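You operate a simulated robot arm through the tools that you are given. There is no shell and no other tool. Be economical: measure what you need, move in short steps, check, and stop when the job is done.

Carry out the task below with a simulated two-armed robot. There is one attempt and no reset: what you move stays moved.

TASK
Put the 30 H tall carton from the top of the bench under the red reel on the top of the cream stand and the 45 H tall carton on the top of the cream cover.

The check looks at the end state, three seconds after you hand in, the way a careful person would. Anything else that was tipped, shoved, dropped, spilled or broken makes it a failure. A push-on lid holds only when it is set on centred and level and pressed home; a screw cap is set on level and turned clockwise until tight.

THE ROBOT
Two 7-joint arms with two-finger parallel grippers on one trunk, on a base that drives. Base frame: it is fixed to the floor where the robot stands at the start and does not move with it; the origin is under the middle of the robot, x ahead of it, y to its left, z up. Units: mm, rad, N and s.
The left shoulder is at the start at [70, 163, 1170], the right one opposite. With the tool pointing down near the work surface each hand reaches from about 400 to 880 mm from the robot's upright axis, wherever it stands, measured 20 degrees to its own side. Places, roughly: top of the cream stand [-1000, -1000, 600]; top of the cream cover [-1300, 0, 900]. Payload 3.43 kg a hand.
Tool frame (each hand has its own): the origin (TCP) lies between the finger pads and is the grasp point; the fingertips stand 34 mm ahead of it; z points along the fingers, y is the line along which they close. Largest opening 128 mm; finger width 24, thickness 12; the body of the gripper, 48 by 130 mm, starts 96 mm behind the TCP.
Orientation is that of the tool frame in the base frame, as a unit quaternion [x, y, z, w]. With the fingers straight down and closing along the base's y, the tool's x points along the base's -x, its y along +y and its z along -z.

THE INTERFACE
- The arms move only by the tool step_arm. It takes "left_targets", "right_targets" or both (then of equal length, played together; a hand with none holds still); each is one flat list of numbers, 7 for each row, row after row: the shift along the tool's x, y, z in mm, then the turn, a rotation vector about the tool's x, y, z in degrees, then the finger opening in mm, from 0 to 128. In form: [x, y, z, rx, ry, rz, claw, x, y, z, rx, ry, rz, claw, ...]. A call has 1 to 8 rows; each row shifts and turns the commanded pose from where the row before left it, along the tool's axes as they then stand. Rows are played at 5 a second. More than 50 mm and 0.15 rad between two rows, or a gripper value outside its range, and nothing of the call is played. A pose out of reach is approached as far as the arm can. The call stops where the force on the tool passes 40 N (or 10 N more than at its start, if that is more) or the arm is blocked; 0.2 s more then pass. The fingers move at their own pace (about 153 mm/s each) and stop on an object; they squeeze with about 28 N. The grip force told is the motor's: it shows also when the fingers shut on nothing. Time passes only in rows, and 0.2 s behind the last, so rows that do not move let the fingers close. The reply holds the time, the measured pose of the TCP, the force on the tool along the base axes, the opening and the grip force, in the units named above and with some noise.
- Cameras (640 x 400 px; columns grow to the right, rows downward): "scene" is now at [135.9, -5.7, 1418.8]; the picture's right is [0.04, -1.00, 0.00], its down [-0.59, -0.02, -0.81] and it looks along [0.80, 0.03, -0.59] (base axes); focal length 251 px, centre (320, 200). "left" rides on the left gripper at [76, 11, -160] in its tool frame; the picture's right is [-0.15, 0.99, 0.00], its down [-0.88, -0.13, -0.46] and it looks along [-0.45, -0.07, 0.89] (tool axes); focal length 234 px, centre (320, 200). "right" rides on the right gripper at [76, -11, -160] in its tool frame; the picture's right is [0.15, 0.99, 0.00], its down [-0.88, 0.13, -0.46] and it looks along [-0.45, 0.07, 0.89] (tool axes); focal length 234 px, centre (320, 200).
- get_image(camera): a new picture of that camera. The clock stands still meanwhile.
- slide_trunk(by): slides the trunk up (or, below 0, down) by that many mm; the arms and the scene camera ride with it, the base frame stays. It gives what a move gives, with no picture.
- base_move(legs): drives the robot by 1 to 6 legs, each [ahead, left, turn to the left] in mm, mm and rad, along the robot's own axes; the way and the turn of a leg run together, so that a leg with both is an arc; at most 1500 mm and 3.142 rad a leg. The arms and the cameras ride along, it lands a little off, and it stops where it bumps. It gives what a move gives.
- head_to(pan, tilt): turns the head with the scene camera to pan (to the left, within 1.501 rad either way) and tilt (down, from -0.506 to 1.204), counted from straight ahead of the robot. It gives what a move gives.
- pixel_to_xyz(camera, pixels): there is no depth. For up to 12 entries [column, row, z] of the newest picture of that camera ("zoom" is the newest enlarged one), the place [x, y] in the base frame at which the ray of that pixel passes the height z, good to about 3 mm, but the place of the scene camera against the robot may be out by one fixed shift of up to 25 mm in any direction. The clock stands still meanwhile.
- close_up(camera, box): a new picture of the part [left, top, right, bottom] of that camera's present view, enlarged. The clock stands still meanwhile.
- finish_job(): hands the job in; it is judged then, once.

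Go step by step. Measure first, check grasps and placings, and put right what went wrong. The budget is 80 turns and 78 pictures, counting those below and the enlarged ones. Unless the task says otherwise, let go and move clear before handing in, and close with one line.

The tools are called after ">>>" as name(argument=value, ...) on one line, values as JSON. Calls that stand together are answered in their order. step_arm: Moves the arms, as the interface text tells. Its arguments: {"type":"object","properties":{"left_targets":{"type":"array","items":{"type":"number"}},"right_targets":{"type":"array","items":{"type":"number"}}},"required":[]} The other tools are called the same way: slide_trunk (by) slides the trunk up or down; base_move (legs) drives the base; head_to (pan, tilt) turns the head that bears the scene camera; get_image (camera) takes a picture; pixel_to_xyz (camera, pixels) gives the place at which the rays of pixels pass given heights; close_up (camera, box) takes an enlarged picture of a part of a camera's view; finish_job () hands the job in.

At the start:

```text
t: 0.0
left_tcp_pos: [618.9, 253.5, 1150.1]
left_orientation: [0.0, 1.0, 0.0, -0.001]
left_force: [-0.2, 0.2, 1.3]
left_finger_gap: 128.0
left_grasp_force: 0.1
right_tcp_pos: [552.8, -235.4, 1096.8]
right_orientation: [0.0, 1.0, 0.0, 0.0]
right_force: [-0.4, 0.3, 0.8]
right_finger_gap: 127.8
right_grasp_force: 0.0
trunk travel left (down, up): [-650.0, 290.0]
robot x, y, heading: [1.5, 3.6, -0.002]
head pan, tilt: [0.037, 0.634]
```

scene: 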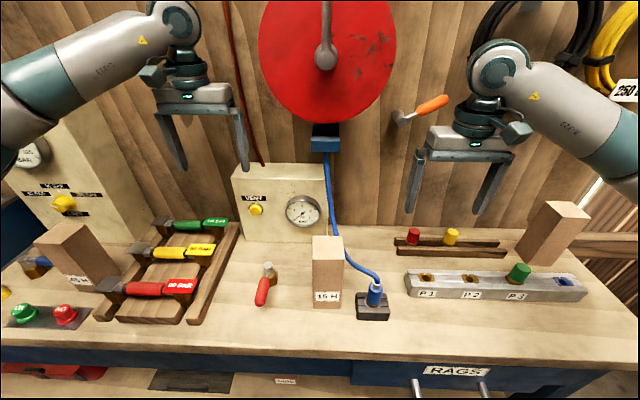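
right: 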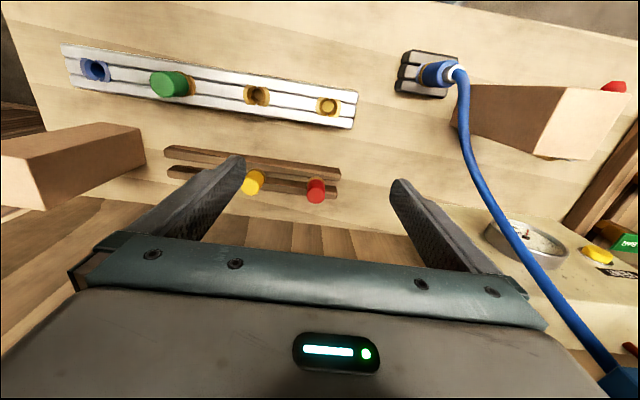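
left: 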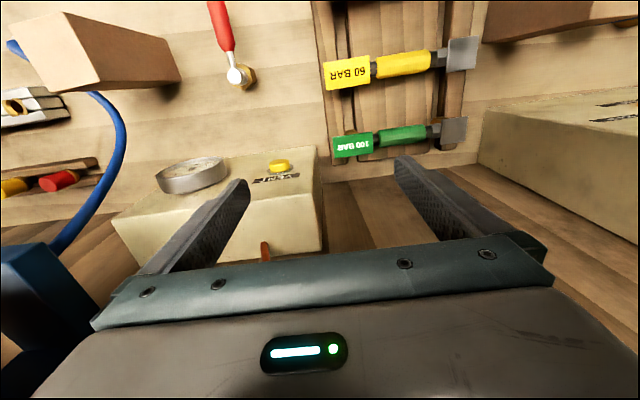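

Three cartons are visible: around (78,255) reading about "45 H", (327,270) reading "15 H", and (553,233) with no label visible. I'll enlarge the left and right ones to read them.

>>> close_up(camera="scene", box=[0, 200, 200, 325])

>>> close_up(camera="scene", box=[460, 180, 640, 310])

>>> pixel_to_xyz(camera="scene", pixels=[[62, 288, 860], [112, 282, 860], [314, 302, 860], [341, 304, 860], [517, 253, 860], [545, 262, 860], [340, 237, 1000], [313, 237, 1000], [548, 203, 1000], [590, 215, 1000], [35, 242, 1000], [75, 222, 1000]])

```text
3.20 times, centred on (100, 262) of scene
```

zoom: 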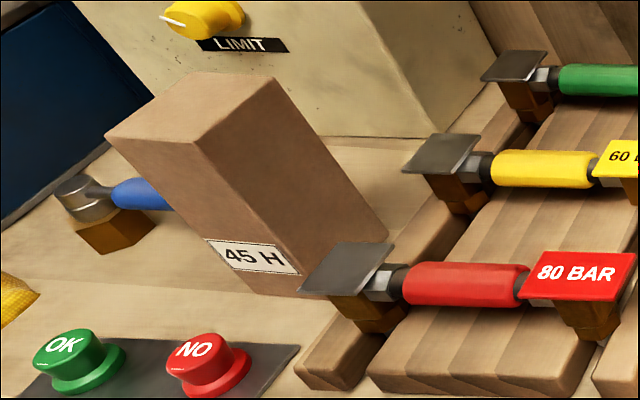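

```text
3.08 times, centred on (550, 245) of scene
```

zoom: 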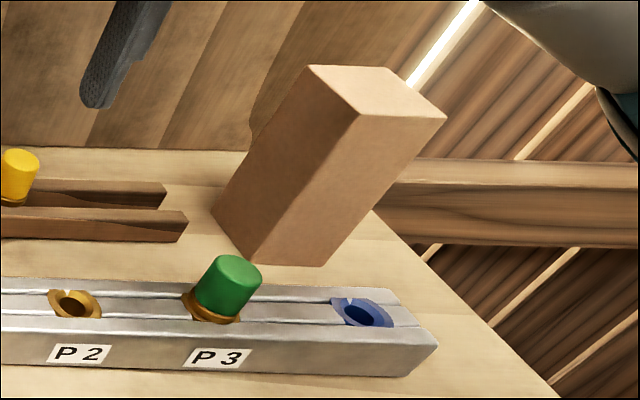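

```text
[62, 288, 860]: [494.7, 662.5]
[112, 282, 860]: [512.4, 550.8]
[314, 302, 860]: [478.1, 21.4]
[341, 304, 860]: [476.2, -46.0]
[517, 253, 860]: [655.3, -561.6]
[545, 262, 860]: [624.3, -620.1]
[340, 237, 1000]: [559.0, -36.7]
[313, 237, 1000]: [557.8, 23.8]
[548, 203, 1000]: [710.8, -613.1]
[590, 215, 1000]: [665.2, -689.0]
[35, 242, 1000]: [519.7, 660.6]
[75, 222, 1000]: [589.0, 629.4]
```

The right carton shows no label on the two faces in view, so its label is on a hidden side. I'll look to both sides to see the rest of the room.

>>> head_to(pan=-1.5, tilt=0.4)

>>> get_image(camera="scene")

>>> head_to(pan=1.5, tilt=0.4)

>>> get_image(camera="scene")

```text
t: 1.6
left_tcp_pos: [618.5, 253.2, 1150.8]
left_orientation: [0.0, 1.0, 0.0, 0.0]
left_force: [-0.5, 0.9, 0.0]
left_finger_gap: 127.7
left_grasp_force: 0.0
right_tcp_pos: [554.3, -235.9, 1097.3]
right_orientation: [0.0, 1.0, 0.0, 0.0]
right_force: [-0.3, 0.0, -0.5]
right_finger_gap: 127.9
right_grasp_force: 0.0
trunk travel left (down, up): [-650.0, 290.0]
robot x, y, heading: [-0.5, 1.7, -0.002]
head pan, tilt: [-1.499, 0.4]
```

```text
72 pictures are left
```

scene: 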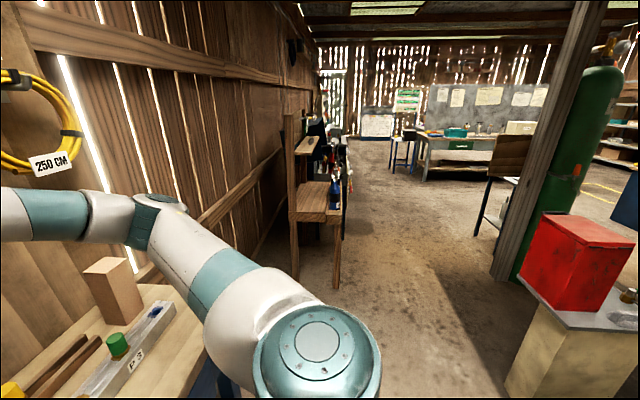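

```text
t: 4.2
left_tcp_pos: [618.9, 253.5, 1150.5]
left_orientation: [-0.002, 1.0, 0.0, -0.001]
left_force: [-0.1, -0.3, -0.6]
left_finger_gap: 127.9
left_grasp_force: 0.0
right_tcp_pos: [552.7, -234.5, 1097.4]
right_orientation: [0.0, 1.0, 0.0, -0.001]
right_force: [0.0, 0.5, 0.3]
right_finger_gap: 127.9
right_grasp_force: 0.2
trunk travel left (down, up): [-650.0, 290.0]
robot x, y, heading: [-1.4, 2.3, 0.003]
head pan, tilt: [1.499, 0.4]
```

```text
71 pictures are left
```

scene: 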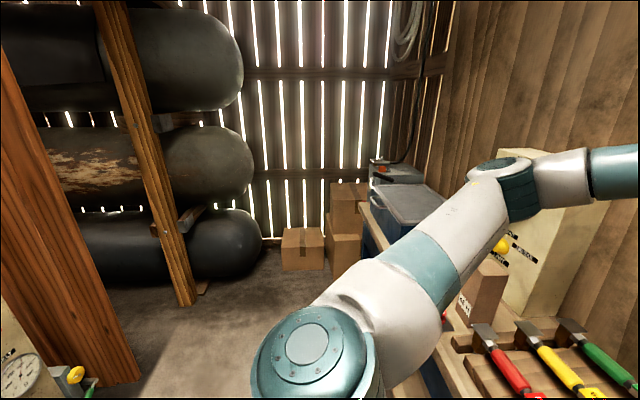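

The room shows the red box and cream unit behind on the right (580,270). The right-hand carton's label is still hidden, so I'll raise the trunk, drive right and look at it from the other side.

>>> slide_trunk(by=200)

>>> base_move(legs=[[0, -850, 0]])

>>> head_to(pan=0.2, tilt=0.7)

>>> get_image(camera="scene")

>>> get_image(camera="right")

```text
t: 6.4
left_tcp_pos: [618.3, 252.6, 1349.8]
left_orientation: [-0.001, 1.0, 0.0, 0.0]
left_force: [-0.5, 0.7, -0.1]
left_finger_gap: 127.8
left_grasp_force: 0.1
right_tcp_pos: [554.0, -236.4, 1297.2]
right_orientation: [0.0, 1.0, 0.001, -0.001]
right_force: [-0.4, -0.6, 0.8]
right_finger_gap: 128.0
right_grasp_force: 0.1
trunk travel left (down, up): [-850.0, 90.0]
robot x, y, heading: [1.2, 1.1, -0.002]
head pan, tilt: [1.499, 0.4]
```

```text
t: 7.8
left_tcp_pos: [615.5, 191.5, 1350.7]
left_orientation: [-0.013, 1.0, 0.005, 0.002]
left_force: [-5.8, 28.3, -0.1]
left_finger_gap: 111.5
left_grasp_force: 0.0
right_tcp_pos: [553.2, -306.8, 1296.5]
right_orientation: [-0.004, 1.0, -0.001, 0.0]
right_force: [1.2, -0.5, -0.2]
right_finger_gap: 128.0
right_grasp_force: 0.1
trunk travel left (down, up): [-850.0, 90.0]
robot x, y, heading: [-1.1, -80.0, 0.004]
head pan, tilt: [1.499, 0.4]
stopped in leg 1: the force on the tool passed its limit (the readings are from after the stop); the commanded pose is now the measured one
```

```text
t: 9.3
left_tcp_pos: [616.8, 192.2, 1351.6]
left_orientation: [-0.009, 1.0, 0.001, 0.002]
left_force: [-4.7, 28.9, -0.7]
left_finger_gap: 111.1
left_grasp_force: 0.0
right_tcp_pos: [553.3, -304.1, 1299.2]
right_orientation: [-0.003, 1.0, -0.002, 0.001]
right_force: [0.3, -0.4, 0.1]
right_finger_gap: 128.1
right_grasp_force: 0.1
trunk travel left (down, up): [-850.0, 90.0]
robot x, y, heading: [-1.7, -76.2, 0.0]
head pan, tilt: [0.201, 0.7]
```

```text
70 pictures are left
```

scene: 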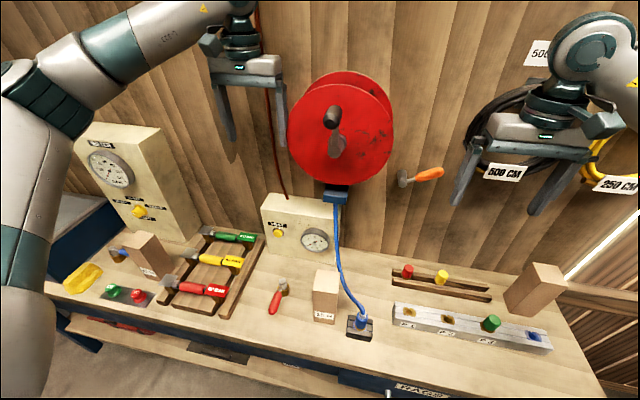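

```text
69 pictures are left
```

right: 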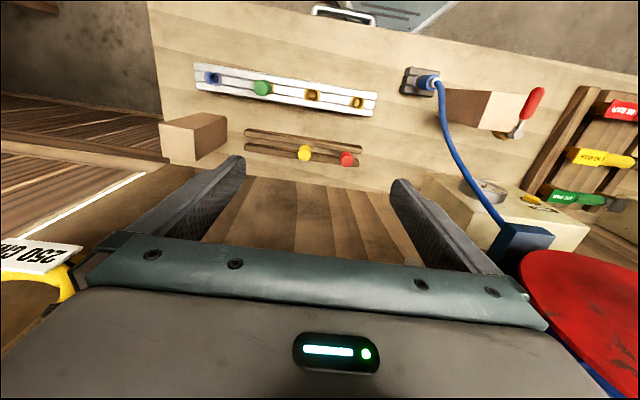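

The left hand's right finger has touched the side of the wall reel, with 28 N along y and a gap of 111. I'll drive back left to free it, back away from the bench, then go right.

>>> base_move(legs=[[0, 60, 0]])

>>> base_move(legs=[[-300, 0, 0], [0, -900, 0]])

>>> head_to(pan=0.15, tilt=0.5)

>>> get_image(camera="scene")

```text
t: 10.2
left_tcp_pos: [618.4, 236.0, 1354.6]
left_orientation: [-0.007, 1.0, 0.006, 0.001]
left_force: [0.5, -0.2, -0.9]
left_finger_gap: 127.8
left_grasp_force: 0.0
right_tcp_pos: [554.2, -259.0, 1294.5]
right_orientation: [0.001, 1.0, 0.003, 0.0]
right_force: [0.6, -1.0, -0.9]
right_finger_gap: 128.2
right_grasp_force: 0.1
trunk travel left (down, up): [-850.0, 90.0]
robot x, y, heading: [2.5, -17.5, 0.006]
head pan, tilt: [0.201, 0.7]
```

```text
t: 16.7
left_tcp_pos: [323.0, -661.6, 1352.0]
left_orientation: [-0.012, 1.0, 0.002, 0.002]
left_force: [-0.6, 0.2, 0.4]
left_finger_gap: 128.0
left_grasp_force: 0.0
right_tcp_pos: [263.7, -1155.8, 1297.7]
right_orientation: [-0.005, 1.0, 0.001, 0.0]
right_force: [1.0, -0.2, 0.5]
right_finger_gap: 128.2
right_grasp_force: 0.1
trunk travel left (down, up): [-850.0, 90.0]
robot x, y, heading: [-288.7, -924.2, 0.013]
head pan, tilt: [0.201, 0.7]
```

```text
t: 17.4
left_tcp_pos: [325.2, -661.0, 1353.1]
left_orientation: [-0.012, 1.0, 0.003, 0.001]
left_force: [-0.2, 1.0, 0.2]
left_finger_gap: 127.9
left_grasp_force: 0.1
right_tcp_pos: [263.7, -1155.8, 1297.1]
right_orientation: [-0.004, 1.0, 0.0, 0.0]
right_force: [0.2, -0.1, -0.5]
right_finger_gap: 127.9
right_grasp_force: 0.1
trunk travel left (down, up): [-850.0, 90.0]
robot x, y, heading: [-291.0, -925.1, 0.013]
head pan, tilt: [0.15, 0.499]
```

```text
68 pictures are left
```

scene: 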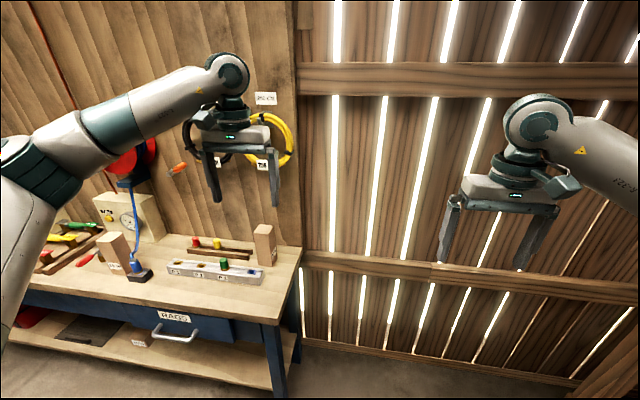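

From here both the right carton (264,243) and a labelled box on the shelf below (138,340) can be seen. I'll enlarge both.

>>> close_up(camera="scene", box=[216, 205, 312, 265])

>>> close_up(camera="scene", box=[90, 300, 218, 380])

```text
6.67 times, centred on (264, 235) of scene
```

zoom: 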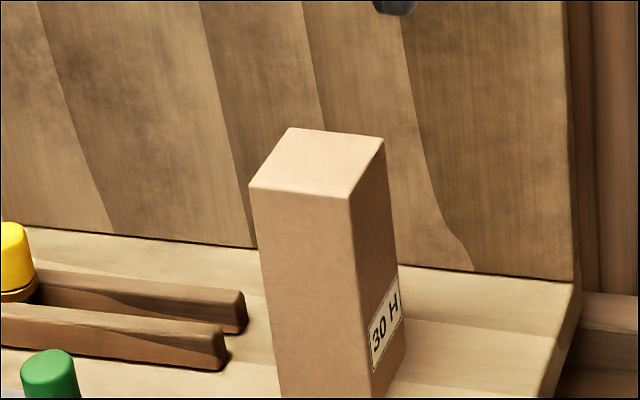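

```text
5.00 times, centred on (154, 340) of scene
```

zoom: 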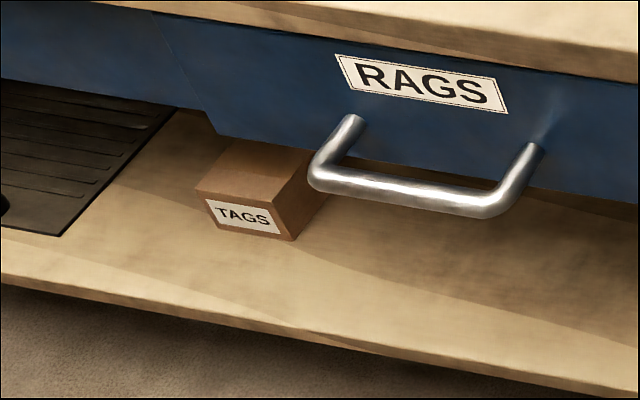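

The right carton reads "30 H", and the "45 H" carton is the left one on the bench. Next I'll drive to the middle of the room and turn left, so the head can look at the two destinations behind.

>>> base_move(legs=[[0, 500, 0], [0, 0, 1.57]])

>>> head_to(pan=1.5, tilt=0.5)

>>> get_image(camera="scene")

```text
t: 24.1
left_tcp_pos: [-555.6, 179.1, 1353.0]
left_orientation: [0.712, -0.702, -0.002, 0.001]
left_force: [-0.7, 0.7, -0.7]
left_finger_gap: 127.9
left_grasp_force: 0.0
right_tcp_pos: [-61.9, 116.3, 1296.1]
right_orientation: [-0.707, 0.707, 0.001, -0.001]
right_force: [-1.0, 0.9, 0.2]
right_finger_gap: 127.9
right_grasp_force: 0.1
trunk travel left (down, up): [-850.0, 90.0]
robot x, y, heading: [-298.8, -439.4, 1.572]
head pan, tilt: [0.15, 0.499]
```

```text
t: 25.6
left_tcp_pos: [-556.3, 180.8, 1352.7]
left_orientation: [0.712, -0.702, -0.003, 0.001]
left_force: [0.2, -0.1, 0.2]
left_finger_gap: 127.9
left_grasp_force: 0.1
right_tcp_pos: [-60.6, 114.2, 1296.7]
right_orientation: [0.708, -0.706, 0.001, 0.001]
right_force: [0.2, -1.8, 0.2]
right_finger_gap: 127.9
right_grasp_force: 0.1
trunk travel left (down, up): [-850.0, 90.0]
robot x, y, heading: [-295.0, -433.8, 1.574]
head pan, tilt: [1.499, 0.499]
```

```text
65 pictures are left
```

scene: 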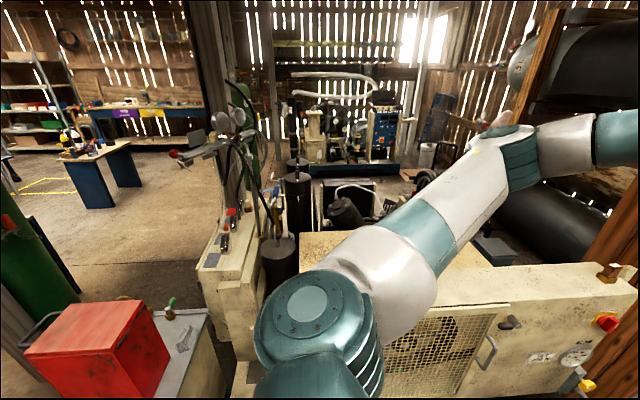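

The red box and grey-topped cream unit are at left, and the compressor with its cream cover is in front but hidden by the arm. I'll shift toward the bench and turn to face it.

>>> base_move(legs=[[0, -250, 0], [0, 0, 1.57]])

>>> head_to(pan=0.0, tilt=0.5)

>>> get_image(camera="scene")

>>> head_to(pan=0.6, tilt=0.7)

>>> get_image(camera="scene")

```text
t: 31.2
left_tcp_pos: [-672.6, -678.6, 1352.3]
left_orientation: [1.0, -0.008, -0.002, 0.002]
left_force: [-0.3, 0.6, 0.5]
left_finger_gap: 127.8
left_grasp_force: 0.0
right_tcp_pos: [-593.3, -185.4, 1297.0]
right_orientation: [1.0, -0.014, -0.001, 0.0]
right_force: [0.0, 0.1, 0.4]
right_finger_gap: 127.7
right_grasp_force: 0.0
trunk travel left (down, up): [-850.0, 90.0]
robot x, y, heading: [-43.3, -435.9, 3.112]
head pan, tilt: [1.499, 0.499]
```

```text
t: 32.8
left_tcp_pos: [-673.2, -678.2, 1352.6]
left_orientation: [1.0, -0.008, -0.001, 0.003]
left_force: [0.5, 0.2, 0.0]
left_finger_gap: 128.1
left_grasp_force: 0.0
right_tcp_pos: [-593.4, -187.8, 1296.8]
right_orientation: [1.0, -0.014, 0.0, 0.0]
right_force: [-0.2, -0.1, 0.8]
right_finger_gap: 127.9
right_grasp_force: 0.0
trunk travel left (down, up): [-850.0, 90.0]
robot x, y, heading: [-48.2, -436.1, 3.112]
head pan, tilt: [0.0, 0.499]
```

```text
64 pictures are left
```

scene: 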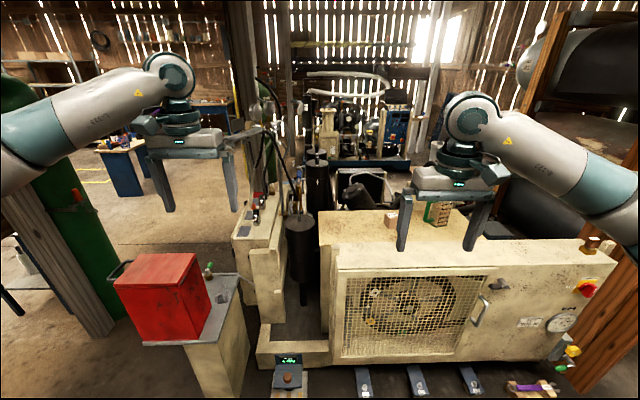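

```text
t: 33.8
left_tcp_pos: [-672.5, -679.1, 1351.8]
left_orientation: [1.0, -0.008, -0.002, 0.002]
left_force: [0.1, -0.1, 0.3]
left_finger_gap: 128.1
left_grasp_force: 0.1
right_tcp_pos: [-593.0, -187.6, 1297.0]
right_orientation: [1.0, -0.013, 0.0, 0.0]
right_force: [0.1, -0.1, -0.5]
right_finger_gap: 127.9
right_grasp_force: 0.1
trunk travel left (down, up): [-850.0, 90.0]
robot x, y, heading: [-44.3, -438.2, 3.112]
head pan, tilt: [0.6, 0.7]
```

```text
63 pictures are left
```

scene: 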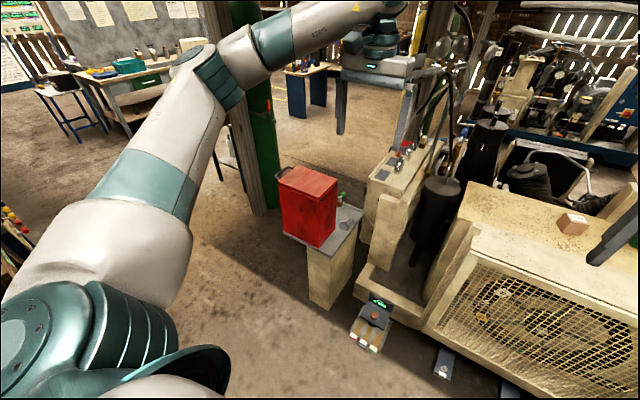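

The stand's grey top carries the red box, a small valve and a wrench-like item, with a free strip at its right. I'll enlarge both destinations and measure them.

>>> close_up(camera="scene", box=[260, 150, 420, 250])

>>> pixel_to_xyz(camera="zoom", pixels=[[20, 0, 600], [100, 330, 600], [280, 390, 600], [408, 240, 600], [330, 160, 600]])

>>> head_to(pan=-0.4, tilt=0.45)

>>> get_image(camera="scene")

```text
4.00 times, centred on (340, 200) of scene
```

zoom: 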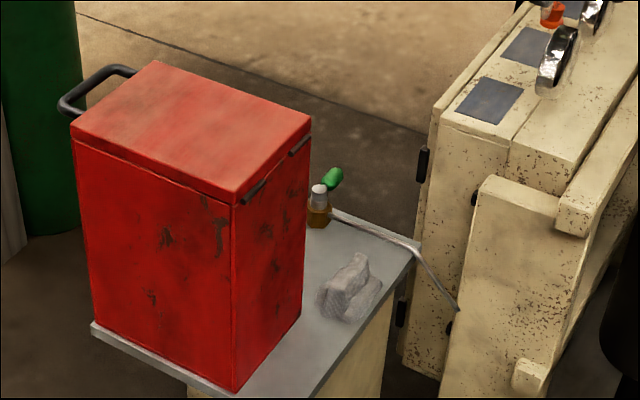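

```text
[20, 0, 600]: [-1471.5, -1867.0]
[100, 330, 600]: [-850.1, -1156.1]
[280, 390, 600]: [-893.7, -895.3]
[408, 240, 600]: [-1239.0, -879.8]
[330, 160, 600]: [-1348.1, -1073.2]
```

```text
t: 35.0
left_tcp_pos: [-672.4, -678.4, 1352.2]
left_orientation: [1.0, -0.008, -0.002, 0.002]
left_force: [-0.1, 0.6, -0.7]
left_finger_gap: 128.1
left_grasp_force: 0.0
right_tcp_pos: [-593.2, -187.8, 1297.5]
right_orientation: [1.0, -0.014, 0.001, 0.001]
right_force: [-0.1, 0.3, 0.2]
right_finger_gap: 128.0
right_grasp_force: 0.0
trunk travel left (down, up): [-850.0, 90.0]
robot x, y, heading: [-48.1, -436.4, 3.113]
head pan, tilt: [-0.4, 0.45]
```

```text
61 pictures are left
```

scene: 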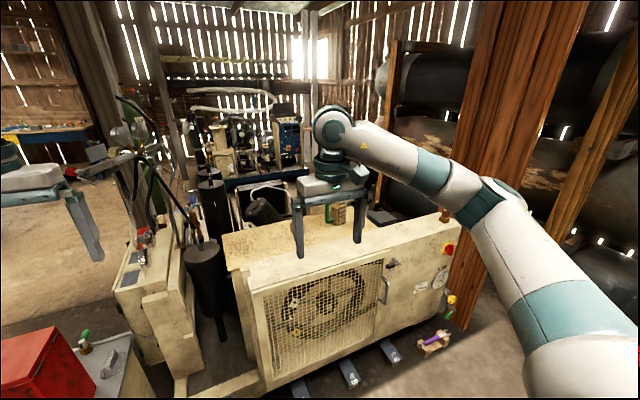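

The cover top has plenty of free area at its front left, while the stand has only a small free patch that needs a closer look later. I'll fetch the 30 H carton first: tuck the left arm in to clear the reel, turn back to the bench and see where the carton is.

>>> step_arm(left_targets=[45, 0, 0, 0, 0, 0, 128, 45, 0, 0, 0, 0, 0, 128, 45, 0, 0, 0, 0, 0, 128, 45, 0, 0, 0, 0, 0, 128])

>>> base_move(legs=[[150, 0, 0], [0, 0, 1.58], [0, 0, 1.58]])

>>> head_to(pan=-0.3, tilt=0.6)

>>> get_image(camera="scene")

```text
t: 36.0
left_tcp_pos: [-490.9, -680.9, 1353.8]
left_orientation: [1.0, -0.008, -0.002, 0.003]
left_force: [0.2, 0.0, 0.6]
left_finger_gap: 127.9
left_grasp_force: 0.1
right_tcp_pos: [-592.0, -188.1, 1297.5]
right_orientation: [1.0, -0.014, -0.001, 0.0]
right_force: [0.1, 0.9, 0.8]
right_finger_gap: 128.0
right_grasp_force: 0.2
trunk travel left (down, up): [-850.0, 90.0]
robot x, y, heading: [-46.9, -435.9, 3.116]
head pan, tilt: [-0.4, 0.45]
```

```text
t: 45.2
left_tcp_pos: [242.2, -173.9, 1352.9]
left_orientation: [-0.012, 1.0, 0.002, 0.002]
left_force: [0.3, -0.2, 0.3]
left_finger_gap: 127.9
left_grasp_force: 0.1
right_tcp_pos: [360.0, -664.6, 1297.2]
right_orientation: [-0.005, 1.0, 0.0, 0.0]
right_force: [1.2, 1.2, 0.3]
right_finger_gap: 128.0
right_grasp_force: 0.1
trunk travel left (down, up): [-850.0, 90.0]
robot x, y, heading: [-193.1, -434.9, 0.011]
head pan, tilt: [-0.4, 0.45]
```

```text
t: 45.9
left_tcp_pos: [240.7, -175.3, 1352.6]
left_orientation: [-0.011, 1.0, 0.003, 0.002]
left_force: [0.0, -0.2, 0.9]
left_finger_gap: 128.2
left_grasp_force: 0.1
right_tcp_pos: [359.6, -664.0, 1297.0]
right_orientation: [-0.005, 1.0, 0.0, 0.0]
right_force: [-0.2, -0.3, 0.5]
right_finger_gap: 128.2
right_grasp_force: 0.0
trunk travel left (down, up): [-850.0, 90.0]
robot x, y, heading: [-197.4, -431.7, 0.012]
head pan, tilt: [-0.3, 0.6]
```

```text
60 pictures are left
```

scene: 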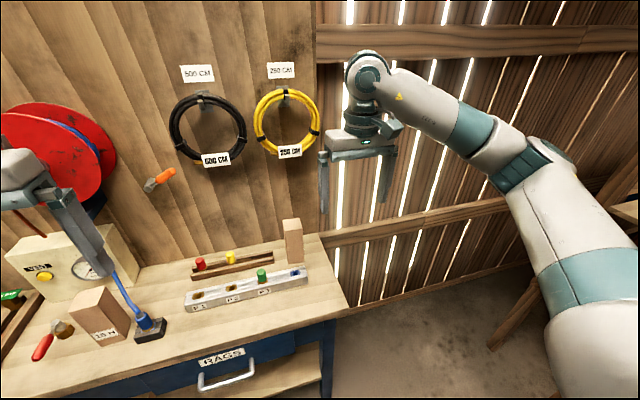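

The carton stands at (292,240). I'll drive up to the bench so the right hand comes in line with it, then look with the wrist camera.

>>> base_move(legs=[[190, 50, 0]])

>>> get_image(camera="right")

>>> head_to(pan=-0.3, tilt=0.7)

>>> get_image(camera="scene")

```text
t: 47.4
left_tcp_pos: [428.2, -124.7, 1355.1]
left_orientation: [-0.011, 1.0, 0.002, 0.003]
left_force: [0.9, 0.5, 0.3]
left_finger_gap: 128.1
left_grasp_force: 0.0
right_tcp_pos: [544.9, -613.8, 1298.9]
right_orientation: [-0.004, 1.0, 0.0, 0.002]
right_force: [0.5, 1.0, 0.4]
right_finger_gap: 128.3
right_grasp_force: 0.1
trunk travel left (down, up): [-850.0, 90.0]
robot x, y, heading: [-11.3, -381.8, 0.011]
head pan, tilt: [-0.3, 0.6]
```

```text
59 pictures are left
```

right: 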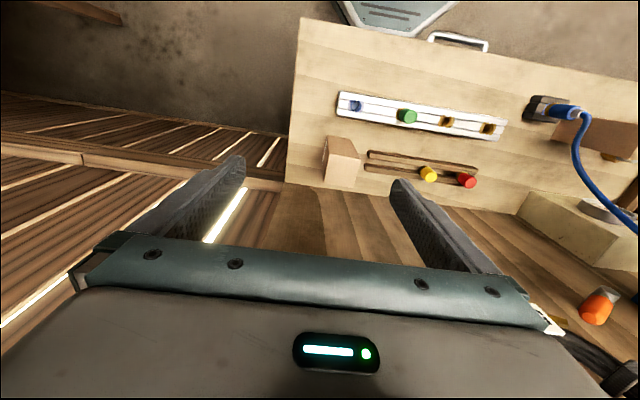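

```text
t: 48.1
left_tcp_pos: [430.5, -123.9, 1352.7]
left_orientation: [-0.01, 1.0, 0.003, 0.001]
left_force: [0.0, 0.8, -0.1]
left_finger_gap: 128.2
left_grasp_force: 0.0
right_tcp_pos: [547.4, -614.2, 1297.6]
right_orientation: [-0.005, 1.0, -0.001, 0.001]
right_force: [0.4, 0.9, 0.0]
right_finger_gap: 127.8
right_grasp_force: 0.0
trunk travel left (down, up): [-850.0, 90.0]
robot x, y, heading: [-5.5, -380.6, 0.01]
head pan, tilt: [-0.3, 0.7]
```

```text
58 pictures are left
```

scene: 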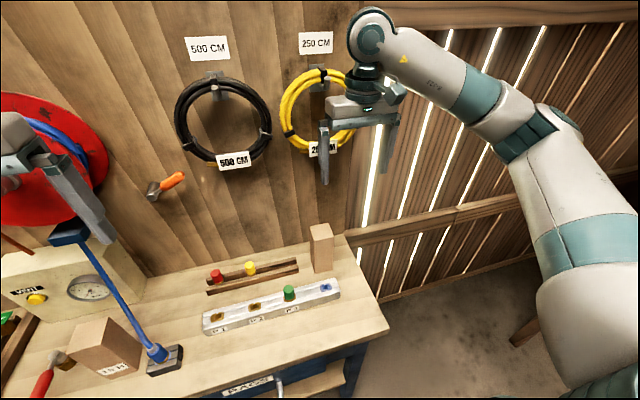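

The wrist view shows the carton at (340,160). I'll enlarge it to read the corner pixels.

>>> close_up(camera="right", box=[280, 110, 400, 210])

>>> close_up(camera="scene", box=[260, 200, 380, 300])

```text
4.00 times, centred on (340, 160) of right
```

zoom: 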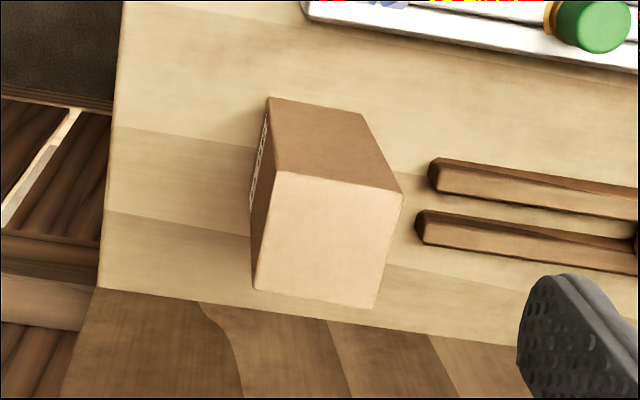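

```text
4.00 times, centred on (320, 250) of scene
```

zoom: 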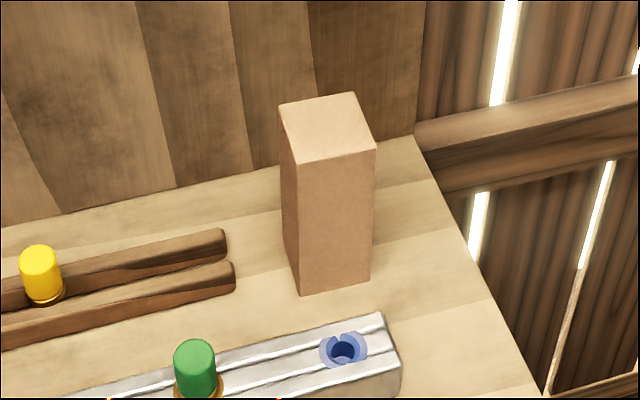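

I'll convert the carton's base and top corners to base coordinates with the wrist camera, trying several heights for the top.

>>> pixel_to_xyz(camera="right", pixels=[[327, 134.5, 860], [350.5, 138.25, 860], [330, 153, 1000], [360.5, 158, 1000], [330, 153, 1040], [360.5, 158, 1040], [330, 153, 980], [360.5, 158, 980], [354, 187, 1000], [323.5, 182.5, 1000], [354, 187, 1040], [323.5, 182.5, 1040]])

```text
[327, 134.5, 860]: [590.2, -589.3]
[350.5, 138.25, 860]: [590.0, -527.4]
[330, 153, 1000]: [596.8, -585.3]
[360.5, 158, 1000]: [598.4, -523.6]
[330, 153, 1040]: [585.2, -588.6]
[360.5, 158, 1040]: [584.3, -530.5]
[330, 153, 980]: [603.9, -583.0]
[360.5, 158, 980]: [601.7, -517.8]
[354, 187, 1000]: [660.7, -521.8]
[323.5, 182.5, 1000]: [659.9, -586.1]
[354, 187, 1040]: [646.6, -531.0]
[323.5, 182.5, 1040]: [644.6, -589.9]
```

The carton's top corners are consistent with an upright box of x 591–655, y −589 to −526 and a top at about z 1015. I'll move the right hand over its centre, come partly down, then recheck.

>>> step_arm(right_targets=[-40, 28, 0, 0, 0, 0, 128, -36, 29, 0, 0, 0, 0, 128, 0, 0, 45, 0, 0, 0, 128, 0, 0, 45, 0, 0, 0, 128, 0, 0, 45, 0, 0, 0, 128, 0, 0, 25, 0, 0, 0, 128])

>>> get_image(camera="right")

>>> get_image(camera="scene")

```text
t: 48.7
left_tcp_pos: [425.4, -125.5, 1356.0]
left_orientation: [-0.01, 1.0, 0.003, 0.003]
left_force: [-0.5, 0.0, 0.9]
left_finger_gap: 127.8
left_grasp_force: 0.1
right_tcp_pos: [597.0, -578.4, 1303.5]
right_orientation: [-0.002, 1.0, -0.005, -0.004]
right_force: [-1.0, -0.2, 0.4]
right_finger_gap: 128.0
right_grasp_force: 0.1
trunk travel left (down, up): [-850.0, 90.0]
robot x, y, heading: [-6.9, -382.8, 0.009]
head pan, tilt: [-0.3, 0.7]
stopped in row 2 (right hand): the force on the tool passed its limit (the readings are from after the stop); the commanded pose is now the measured one
```

```text
55 pictures are left
```

right: 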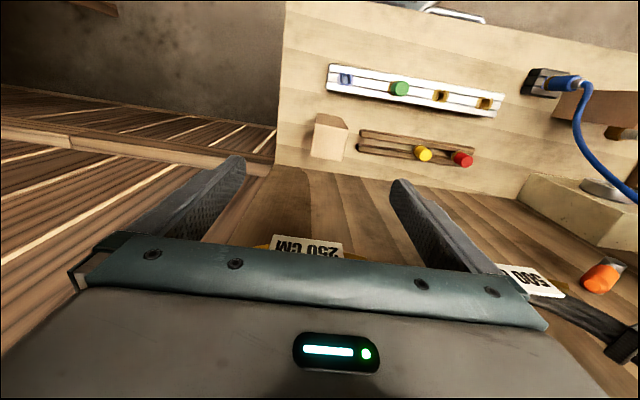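

```text
54 pictures are left
```

scene: 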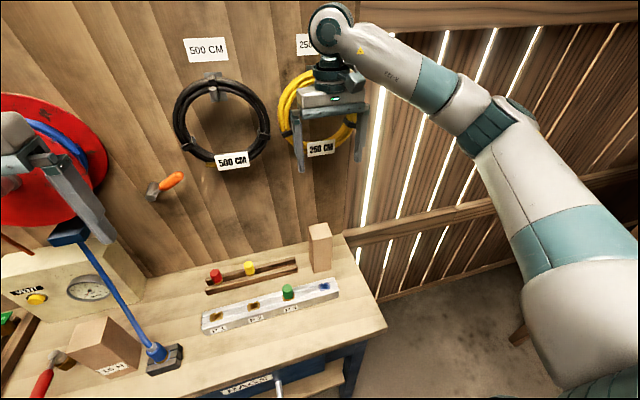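

The hand touched something on the wall, most likely the yellow coil or its hook, although (330,120) looks undisturbed. I'll back off, lower the hand, and tilt it 35° so the wrist stays well away from the wall.

>>> step_arm(right_targets=[45, 0, 0, 0, 0, 0, 128, 30, 0, 45, 0, 0, 0, 128, 0, 0, 45, 0, 0, 0, 128, 0, 0, 0, 0, -7, 0, 128, 0, 0, 0, 0, -7, 0, 128, 0, 0, 0, 0, -7, 0, 128, 0, 0, 0, 0, -7, 0, 128, 0, 0, 0, 0, -7, 0, 128])

>>> get_image(camera="right")

>>> get_image(camera="scene")

```text
refused: row 2 steps farther than a row can; nothing moved
```

```text
53 pictures are left
```

right: 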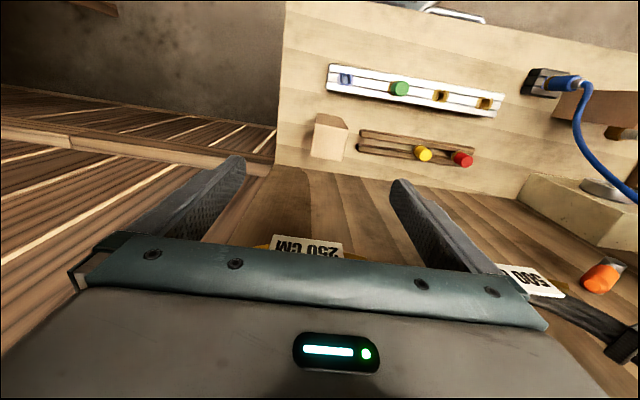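

```text
52 pictures are left
```

scene: 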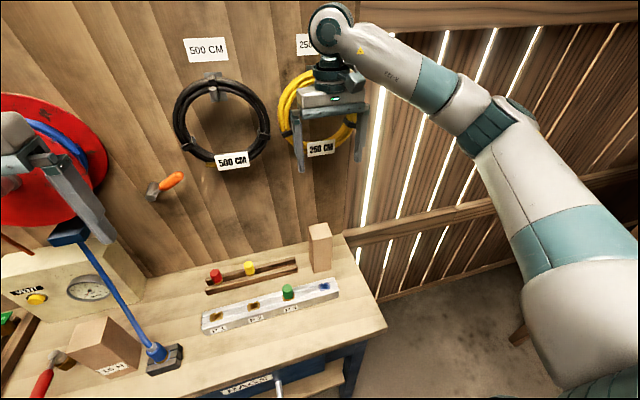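

One row was too long, so nothing moved. I'll resend with smaller rows.

>>> step_arm(right_targets=[45, 0, 0, 0, 0, 0, 128, 30, 0, 35, 0, 0, 0, 128, 0, 0, 48, 0, 0, 0, 128, 0, 0, 0, 0, -7, 0, 128, 0, 0, 0, 0, -7, 0, 128, 0, 0, 0, 0, -7, 0, 128, 0, 0, 0, 0, -7, 0, 128, 0, 0, 0, 0, -7, 0, 128])

>>> get_image(camera="right")

```text
t: 50.5
left_tcp_pos: [430.6, -124.5, 1354.1]
left_orientation: [-0.011, 1.0, 0.002, 0.002]
left_force: [-0.1, 1.0, 0.1]
left_finger_gap: 128.2
left_grasp_force: 0.1
right_tcp_pos: [527.3, -577.5, 1218.2]
right_orientation: [-0.003, 0.955, -0.004, 0.297]
right_force: [-1.0, -0.7, 0.2]
right_finger_gap: 128.2
right_grasp_force: 0.0
trunk travel left (down, up): [-850.0, 90.0]
robot x, y, heading: [-4.7, -385.2, 0.007]
head pan, tilt: [-0.3, 0.7]
```

```text
51 pictures are left
```

right: 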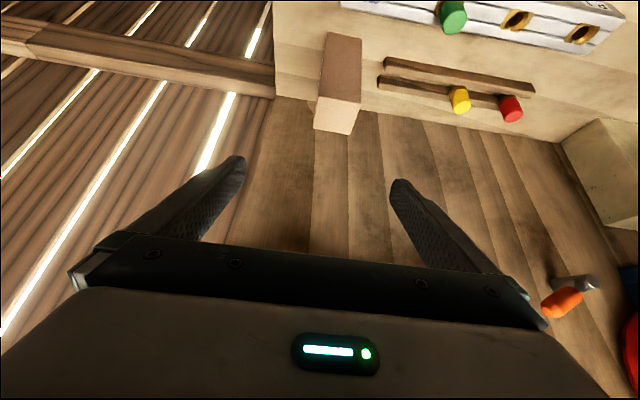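

The tilt worked. I'll enlarge the carton here and remeasure its corners.

>>> close_up(camera="right", box=[260, 30, 420, 130])

```text
4.00 times, centred on (340, 80) of right
```

zoom: 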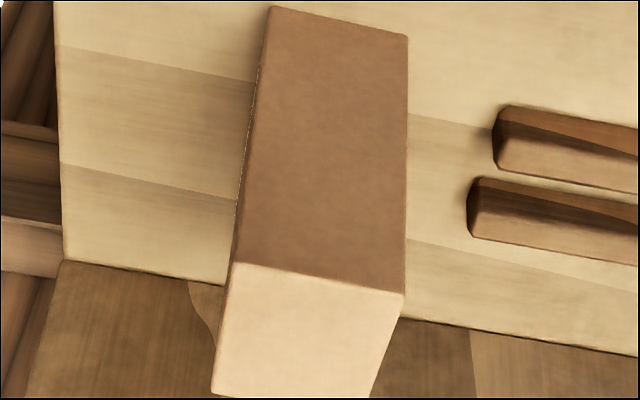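

>>> pixel_to_xyz(camera="zoom", pixels=[[271, 6, 860], [407, 36, 860], [233, 262, 1000], [403, 294, 1000], [233, 262, 1030], [403, 294, 1030], [213, 393, 1020], [370, 398, 1020], [470, 237, 860], [66, 260, 860], [638, 355, 860], [233, 262, 1015]])

```text
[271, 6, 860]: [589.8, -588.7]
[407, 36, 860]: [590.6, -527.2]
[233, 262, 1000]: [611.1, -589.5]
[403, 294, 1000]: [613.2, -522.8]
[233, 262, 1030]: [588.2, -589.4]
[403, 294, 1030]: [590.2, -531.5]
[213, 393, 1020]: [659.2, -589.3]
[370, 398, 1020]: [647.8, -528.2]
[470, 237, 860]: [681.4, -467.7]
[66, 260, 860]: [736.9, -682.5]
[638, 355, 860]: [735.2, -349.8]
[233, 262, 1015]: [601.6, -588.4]
```

The carton is x 590–652, y −589 to −528, with its top at about z 1028. I'll bring the tilted hand down to straddle it, with the TCP at about (621, −558, 978).

>>> step_arm(right_targets=[10, 9.5, 41, 0, 0, 0, 128, 10, 9.5, 42, 0, 0, 0, 128, 10, 0, 42, 0, 0, 0, 128, 10, 0, 42, 0, 0, 0, 128, 10, 0, 42, 0, 0, 0, 128, 11, 0, 42, 0, 0, 0, 128])

>>> get_image(camera="right")

>>> get_image(camera="scene")

```text
t: 51.9
left_tcp_pos: [433.2, -125.1, 1352.3]
left_orientation: [-0.01, 1.0, 0.002, 0.002]
left_force: [0.1, -0.4, 0.4]
left_finger_gap: 127.9
left_grasp_force: 0.1
right_tcp_pos: [617.4, -559.4, 975.4]
right_orientation: [-0.004, 0.956, -0.005, 0.295]
right_force: [0.0, -1.1, -0.5]
right_finger_gap: 127.9
right_grasp_force: 0.0
trunk travel left (down, up): [-850.0, 90.0]
robot x, y, heading: [-9.0, -383.4, 0.009]
head pan, tilt: [-0.3, 0.7]
```

```text
49 pictures are left
```

right: 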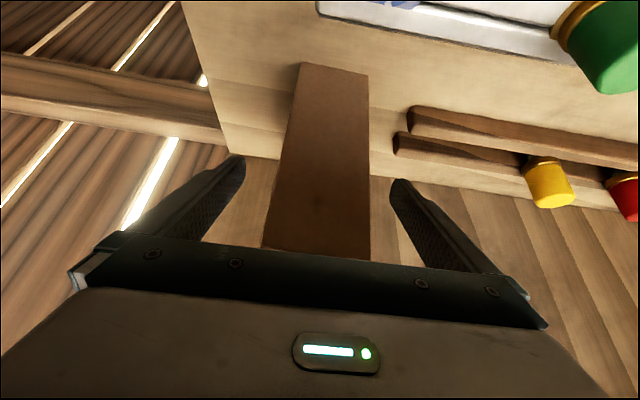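

```text
48 pictures are left
```

scene: 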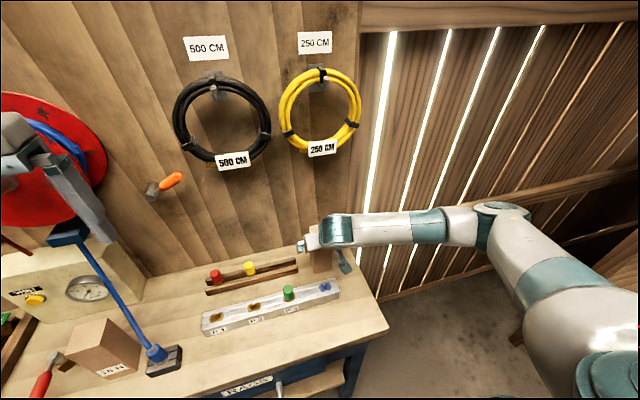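

The carton sits centred between the fingers and the coils hang undisturbed. I'll close the fingers and wait, then lift straight up about 45 mm.

>>> step_arm(right_targets=[0, 0, 0, 0, 0, 0, 40, 0, 0, 0, 0, 0, 0, 40, 0, 0, 0, 0, 0, 0, 40, 0, 0, 0, 0, 0, 0, 40])

>>> step_arm(right_targets=[-8.6, 0, -12.3, 0, 0, 0, 40, -8.6, 0, -12.3, 0, 0, 0, 40, -8.6, 0, -12.3, 0, 0, 0, 40])

>>> get_image(camera="right")

```text
t: 52.9
left_tcp_pos: [432.0, -126.0, 1352.9]
left_orientation: [-0.01, 1.0, 0.003, 0.002]
left_force: [-0.4, -0.8, -0.6]
left_finger_gap: 128.0
left_grasp_force: 0.1
right_tcp_pos: [616.3, -558.7, 974.8]
right_orientation: [-0.004, 0.956, -0.004, 0.294]
right_force: [-0.1, -1.0, 0.4]
right_finger_gap: 62.3
right_grasp_force: 28.6
trunk travel left (down, up): [-850.0, 90.0]
robot x, y, heading: [-6.1, -382.8, 0.006]
head pan, tilt: [-0.3, 0.7]
```

```text
t: 53.7
left_tcp_pos: [432.1, -125.6, 1353.0]
left_orientation: [-0.011, 1.0, 0.003, 0.002]
left_force: [-0.2, -0.5, 0.8]
left_finger_gap: 128.0
left_grasp_force: 0.1
right_tcp_pos: [615.7, -560.5, 1020.3]
right_orientation: [-0.003, 0.956, -0.005, 0.294]
right_force: [-0.7, 0.6, -4.4]
right_finger_gap: 62.2
right_grasp_force: 28.0
trunk travel left (down, up): [-850.0, 90.0]
robot x, y, heading: [-6.0, -378.7, 0.002]
head pan, tilt: [-0.3, 0.7]
```

```text
47 pictures are left
```

right: 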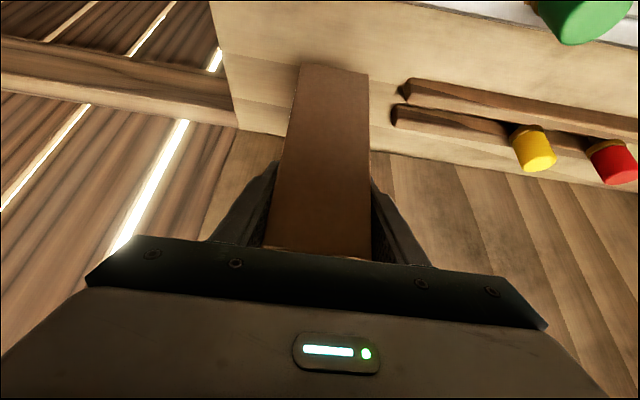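

The carton is held firmly, with a gap of 62 and about 4.5 N of weight. I'll lift more, back away and turn to face the stand for a close look from in front of it.

>>> step_arm(right_targets=[-17, 0, -24.5, 0, 0, 0, 40, -17, 0, -24.5, 0, 0, 0, 40, -17, 0, -24.5, 0, 0, 0, 40])

>>> base_move(legs=[[-300, 0, 0], [0, -500, -1.57], [0, 0, -1.57]])

>>> head_to(pan=0.0, tilt=0.8)

>>> get_image(camera="scene")

```text
t: 54.5
left_tcp_pos: [432.1, -126.0, 1352.7]
left_orientation: [-0.01, 1.0, 0.002, 0.001]
left_force: [0.6, -0.6, -0.5]
left_finger_gap: 128.1
left_grasp_force: 0.0
right_tcp_pos: [618.0, -560.5, 1112.1]
right_orientation: [-0.005, 0.956, -0.005, 0.294]
right_force: [-0.1, -0.3, -4.9]
right_finger_gap: 62.2
right_grasp_force: 28.2
trunk travel left (down, up): [-850.0, 90.0]
robot x, y, heading: [-9.7, -380.7, 0.009]
head pan, tilt: [-0.3, 0.7]
```

```text
t: 59.2
left_tcp_pos: [-76.8, -975.7, 1353.2]
left_orientation: [0.532, 0.846, 0.0, 0.002]
left_force: [0.1, -0.1, 0.9]
left_finger_gap: 128.0
left_grasp_force: 0.1
right_tcp_pos: [-397.7, -1322.9, 1112.4]
right_orientation: [0.514, 0.806, -0.163, 0.244]
right_force: [-0.1, -0.2, -5.2]
right_finger_gap: 62.1
right_grasp_force: 27.6
trunk travel left (down, up): [-850.0, 90.0]
robot x, y, heading: [-496.1, -683.9, -1.143]
head pan, tilt: [-0.3, 0.7]
stopped in leg 2: the robot was blocked; the commanded pose is now the measured one
```

```text
t: 60.0
left_tcp_pos: [-82.0, -981.4, 1352.1]
left_orientation: [0.534, 0.845, 0.002, 0.002]
left_force: [-1.3, -0.6, -0.5]
left_finger_gap: 128.1
left_grasp_force: 0.1
right_tcp_pos: [-402.2, -1327.2, 1111.8]
right_orientation: [0.515, 0.806, -0.16, 0.246]
right_force: [-0.9, 0.5, -4.3]
right_finger_gap: 62.3
right_grasp_force: 27.7
trunk travel left (down, up): [-850.0, 90.0]
robot x, y, heading: [-495.5, -684.4, -1.141]
head pan, tilt: [0.0, 0.799]
```

```text
46 pictures are left
```

scene: 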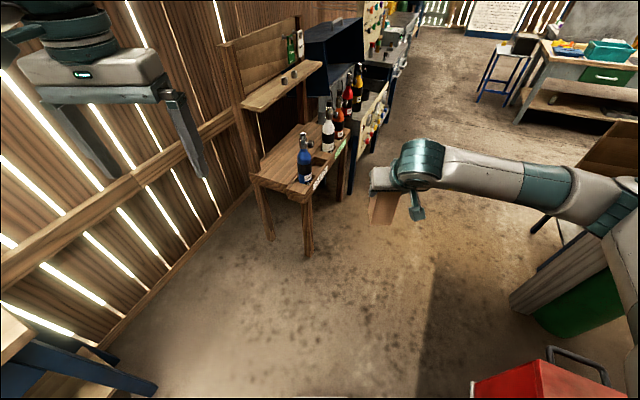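

The curved leg drifted toward −x and the base was blocked near (−496,−684). I'll move straight away from it to the left (+x) and look at what it met.

>>> base_move(legs=[[0, 280, 0]])

>>> head_to(pan=-1.5, tilt=0.75)

>>> get_image(camera="scene")

```text
t: 62.0
left_tcp_pos: [181.2, -864.1, 1352.7]
left_orientation: [0.537, 0.844, 0.002, 0.002]
left_force: [-0.2, -0.7, 0.7]
left_finger_gap: 127.8
left_grasp_force: 0.0
right_tcp_pos: [-141.7, -1208.5, 1111.3]
right_orientation: [0.519, 0.803, -0.163, 0.244]
right_force: [-0.6, -0.3, -4.0]
right_finger_gap: 62.2
right_grasp_force: 28.5
trunk travel left (down, up): [-850.0, 90.0]
robot x, y, heading: [-231.7, -564.4, -1.152]
head pan, tilt: [0.0, 0.799]
```

```text
t: 63.6
left_tcp_pos: [182.2, -864.1, 1350.5]
left_orientation: [0.538, 0.843, 0.002, 0.001]
left_force: [-0.8, -0.1, -0.4]
left_finger_gap: 128.0
left_grasp_force: 0.0
right_tcp_pos: [-141.4, -1208.2, 1112.4]
right_orientation: [0.518, 0.804, -0.163, 0.244]
right_force: [0.1, -0.4, -4.8]
right_finger_gap: 62.1
right_grasp_force: 28.2
trunk travel left (down, up): [-850.0, 90.0]
robot x, y, heading: [-232.7, -566.1, -1.15]
head pan, tilt: [-1.499, 0.75]
```

```text
45 pictures are left
```

scene: 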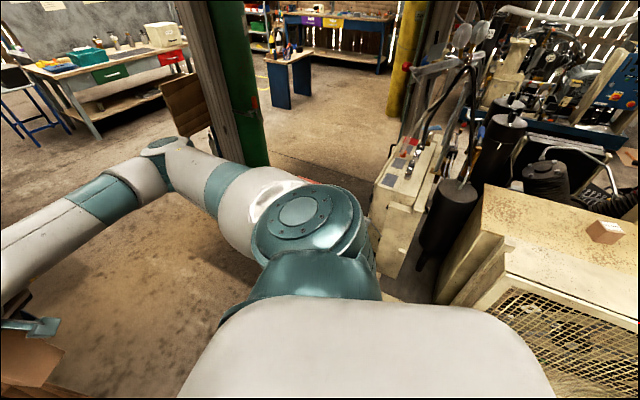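

I can't see the stand past the arm. I'll move a bit further toward the bench, then turn in place to face −x.

>>> base_move(legs=[[80, 130, 0], [0, 0, -1.99]])

>>> head_to(pan=0.3, tilt=0.6)

>>> get_image(camera="scene")

```text
t: 69.8
left_tcp_pos: [-521.3, -840.0, 1351.6]
left_orientation: [1.0, 0.006, 0.0, 0.003]
left_force: [0.0, 0.2, -0.1]
left_finger_gap: 127.9
left_grasp_force: 0.1
right_tcp_pos: [-700.4, -404.2, 1111.1]
right_orientation: [0.956, 0.0, -0.293, -0.005]
right_force: [-0.4, -0.3, -3.9]
right_finger_gap: 61.9
right_grasp_force: 28.2
trunk travel left (down, up): [-850.0, 90.0]
robot x, y, heading: [-81.4, -582.3, 3.14]
head pan, tilt: [-1.499, 0.75]
```

```text
t: 71.6
left_tcp_pos: [-520.4, -839.8, 1354.3]
left_orientation: [1.0, 0.006, -0.001, 0.002]
left_force: [-0.8, 0.2, 0.1]
left_finger_gap: 127.8
left_grasp_force: 0.1
right_tcp_pos: [-700.1, -403.1, 1112.4]
right_orientation: [0.956, 0.0, -0.294, -0.005]
right_force: [-0.1, -0.5, -5.1]
right_finger_gap: 61.9
right_grasp_force: 27.8
trunk travel left (down, up): [-850.0, 90.0]
robot x, y, heading: [-78.6, -586.6, 3.137]
head pan, tilt: [0.3, 0.6]
```

```text
44 pictures are left
```

scene: 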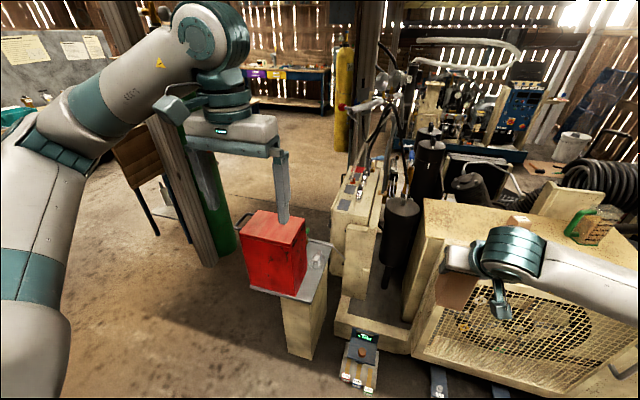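

The stand and red box look undisturbed at (275,250). I'll slide sideways to be in front of the stand and look at its top, and measure the floor device at (360,370).

>>> pixel_to_xyz(camera="scene", pixels=[[345, 388, 50], [375, 392, 50], [285, 350, 0], [312, 358, 0], [335, 340, 50], [410, 352, 50]])

>>> base_move(legs=[[0, 520, 0]])

>>> head_to(pan=-0.15, tilt=0.85)

>>> get_image(camera="scene")

```text
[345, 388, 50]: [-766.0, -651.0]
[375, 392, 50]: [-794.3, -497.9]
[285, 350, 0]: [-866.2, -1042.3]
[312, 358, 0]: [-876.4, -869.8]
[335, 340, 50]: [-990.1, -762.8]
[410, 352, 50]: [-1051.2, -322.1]
```

```text
t: 74.7
left_tcp_pos: [-526.4, -1364.7, 1353.5]
left_orientation: [1.0, 0.002, 0.0, 0.003]
left_force: [-1.0, 0.0, -0.5]
left_finger_gap: 128.3
left_grasp_force: 0.0
right_tcp_pos: [-703.4, -927.1, 1111.0]
right_orientation: [0.956, -0.004, -0.295, -0.006]
right_force: [0.4, -0.3, -4.0]
right_finger_gap: 61.9
right_grasp_force: 27.9
trunk travel left (down, up): [-850.0, 90.0]
robot x, y, heading: [-83.1, -1114.2, 3.128]
head pan, tilt: [0.3, 0.6]
```

```text
t: 75.5
left_tcp_pos: [-527.0, -1367.8, 1351.8]
left_orientation: [1.0, 0.001, -0.001, 0.0]
left_force: [-0.2, -0.1, 0.1]
left_finger_gap: 127.9
left_grasp_force: 0.0
right_tcp_pos: [-704.1, -927.8, 1111.5]
right_orientation: [0.956, -0.003, -0.294, -0.007]
right_force: [0.6, -0.9, -5.3]
right_finger_gap: 61.9
right_grasp_force: 27.4
trunk travel left (down, up): [-850.0, 90.0]
robot x, y, heading: [-80.9, -1119.1, 3.132]
head pan, tilt: [-0.15, 0.85]
```

```text
43 pictures are left
```

scene: 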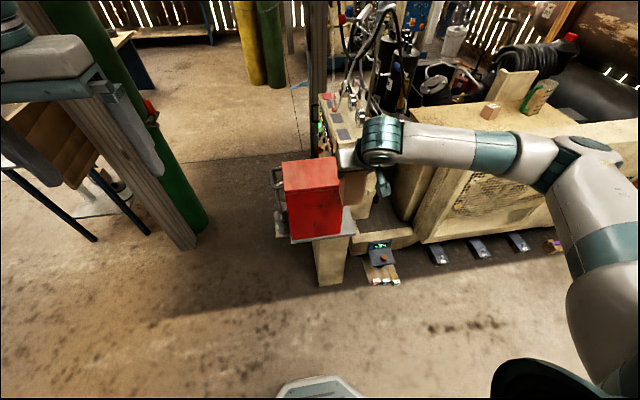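

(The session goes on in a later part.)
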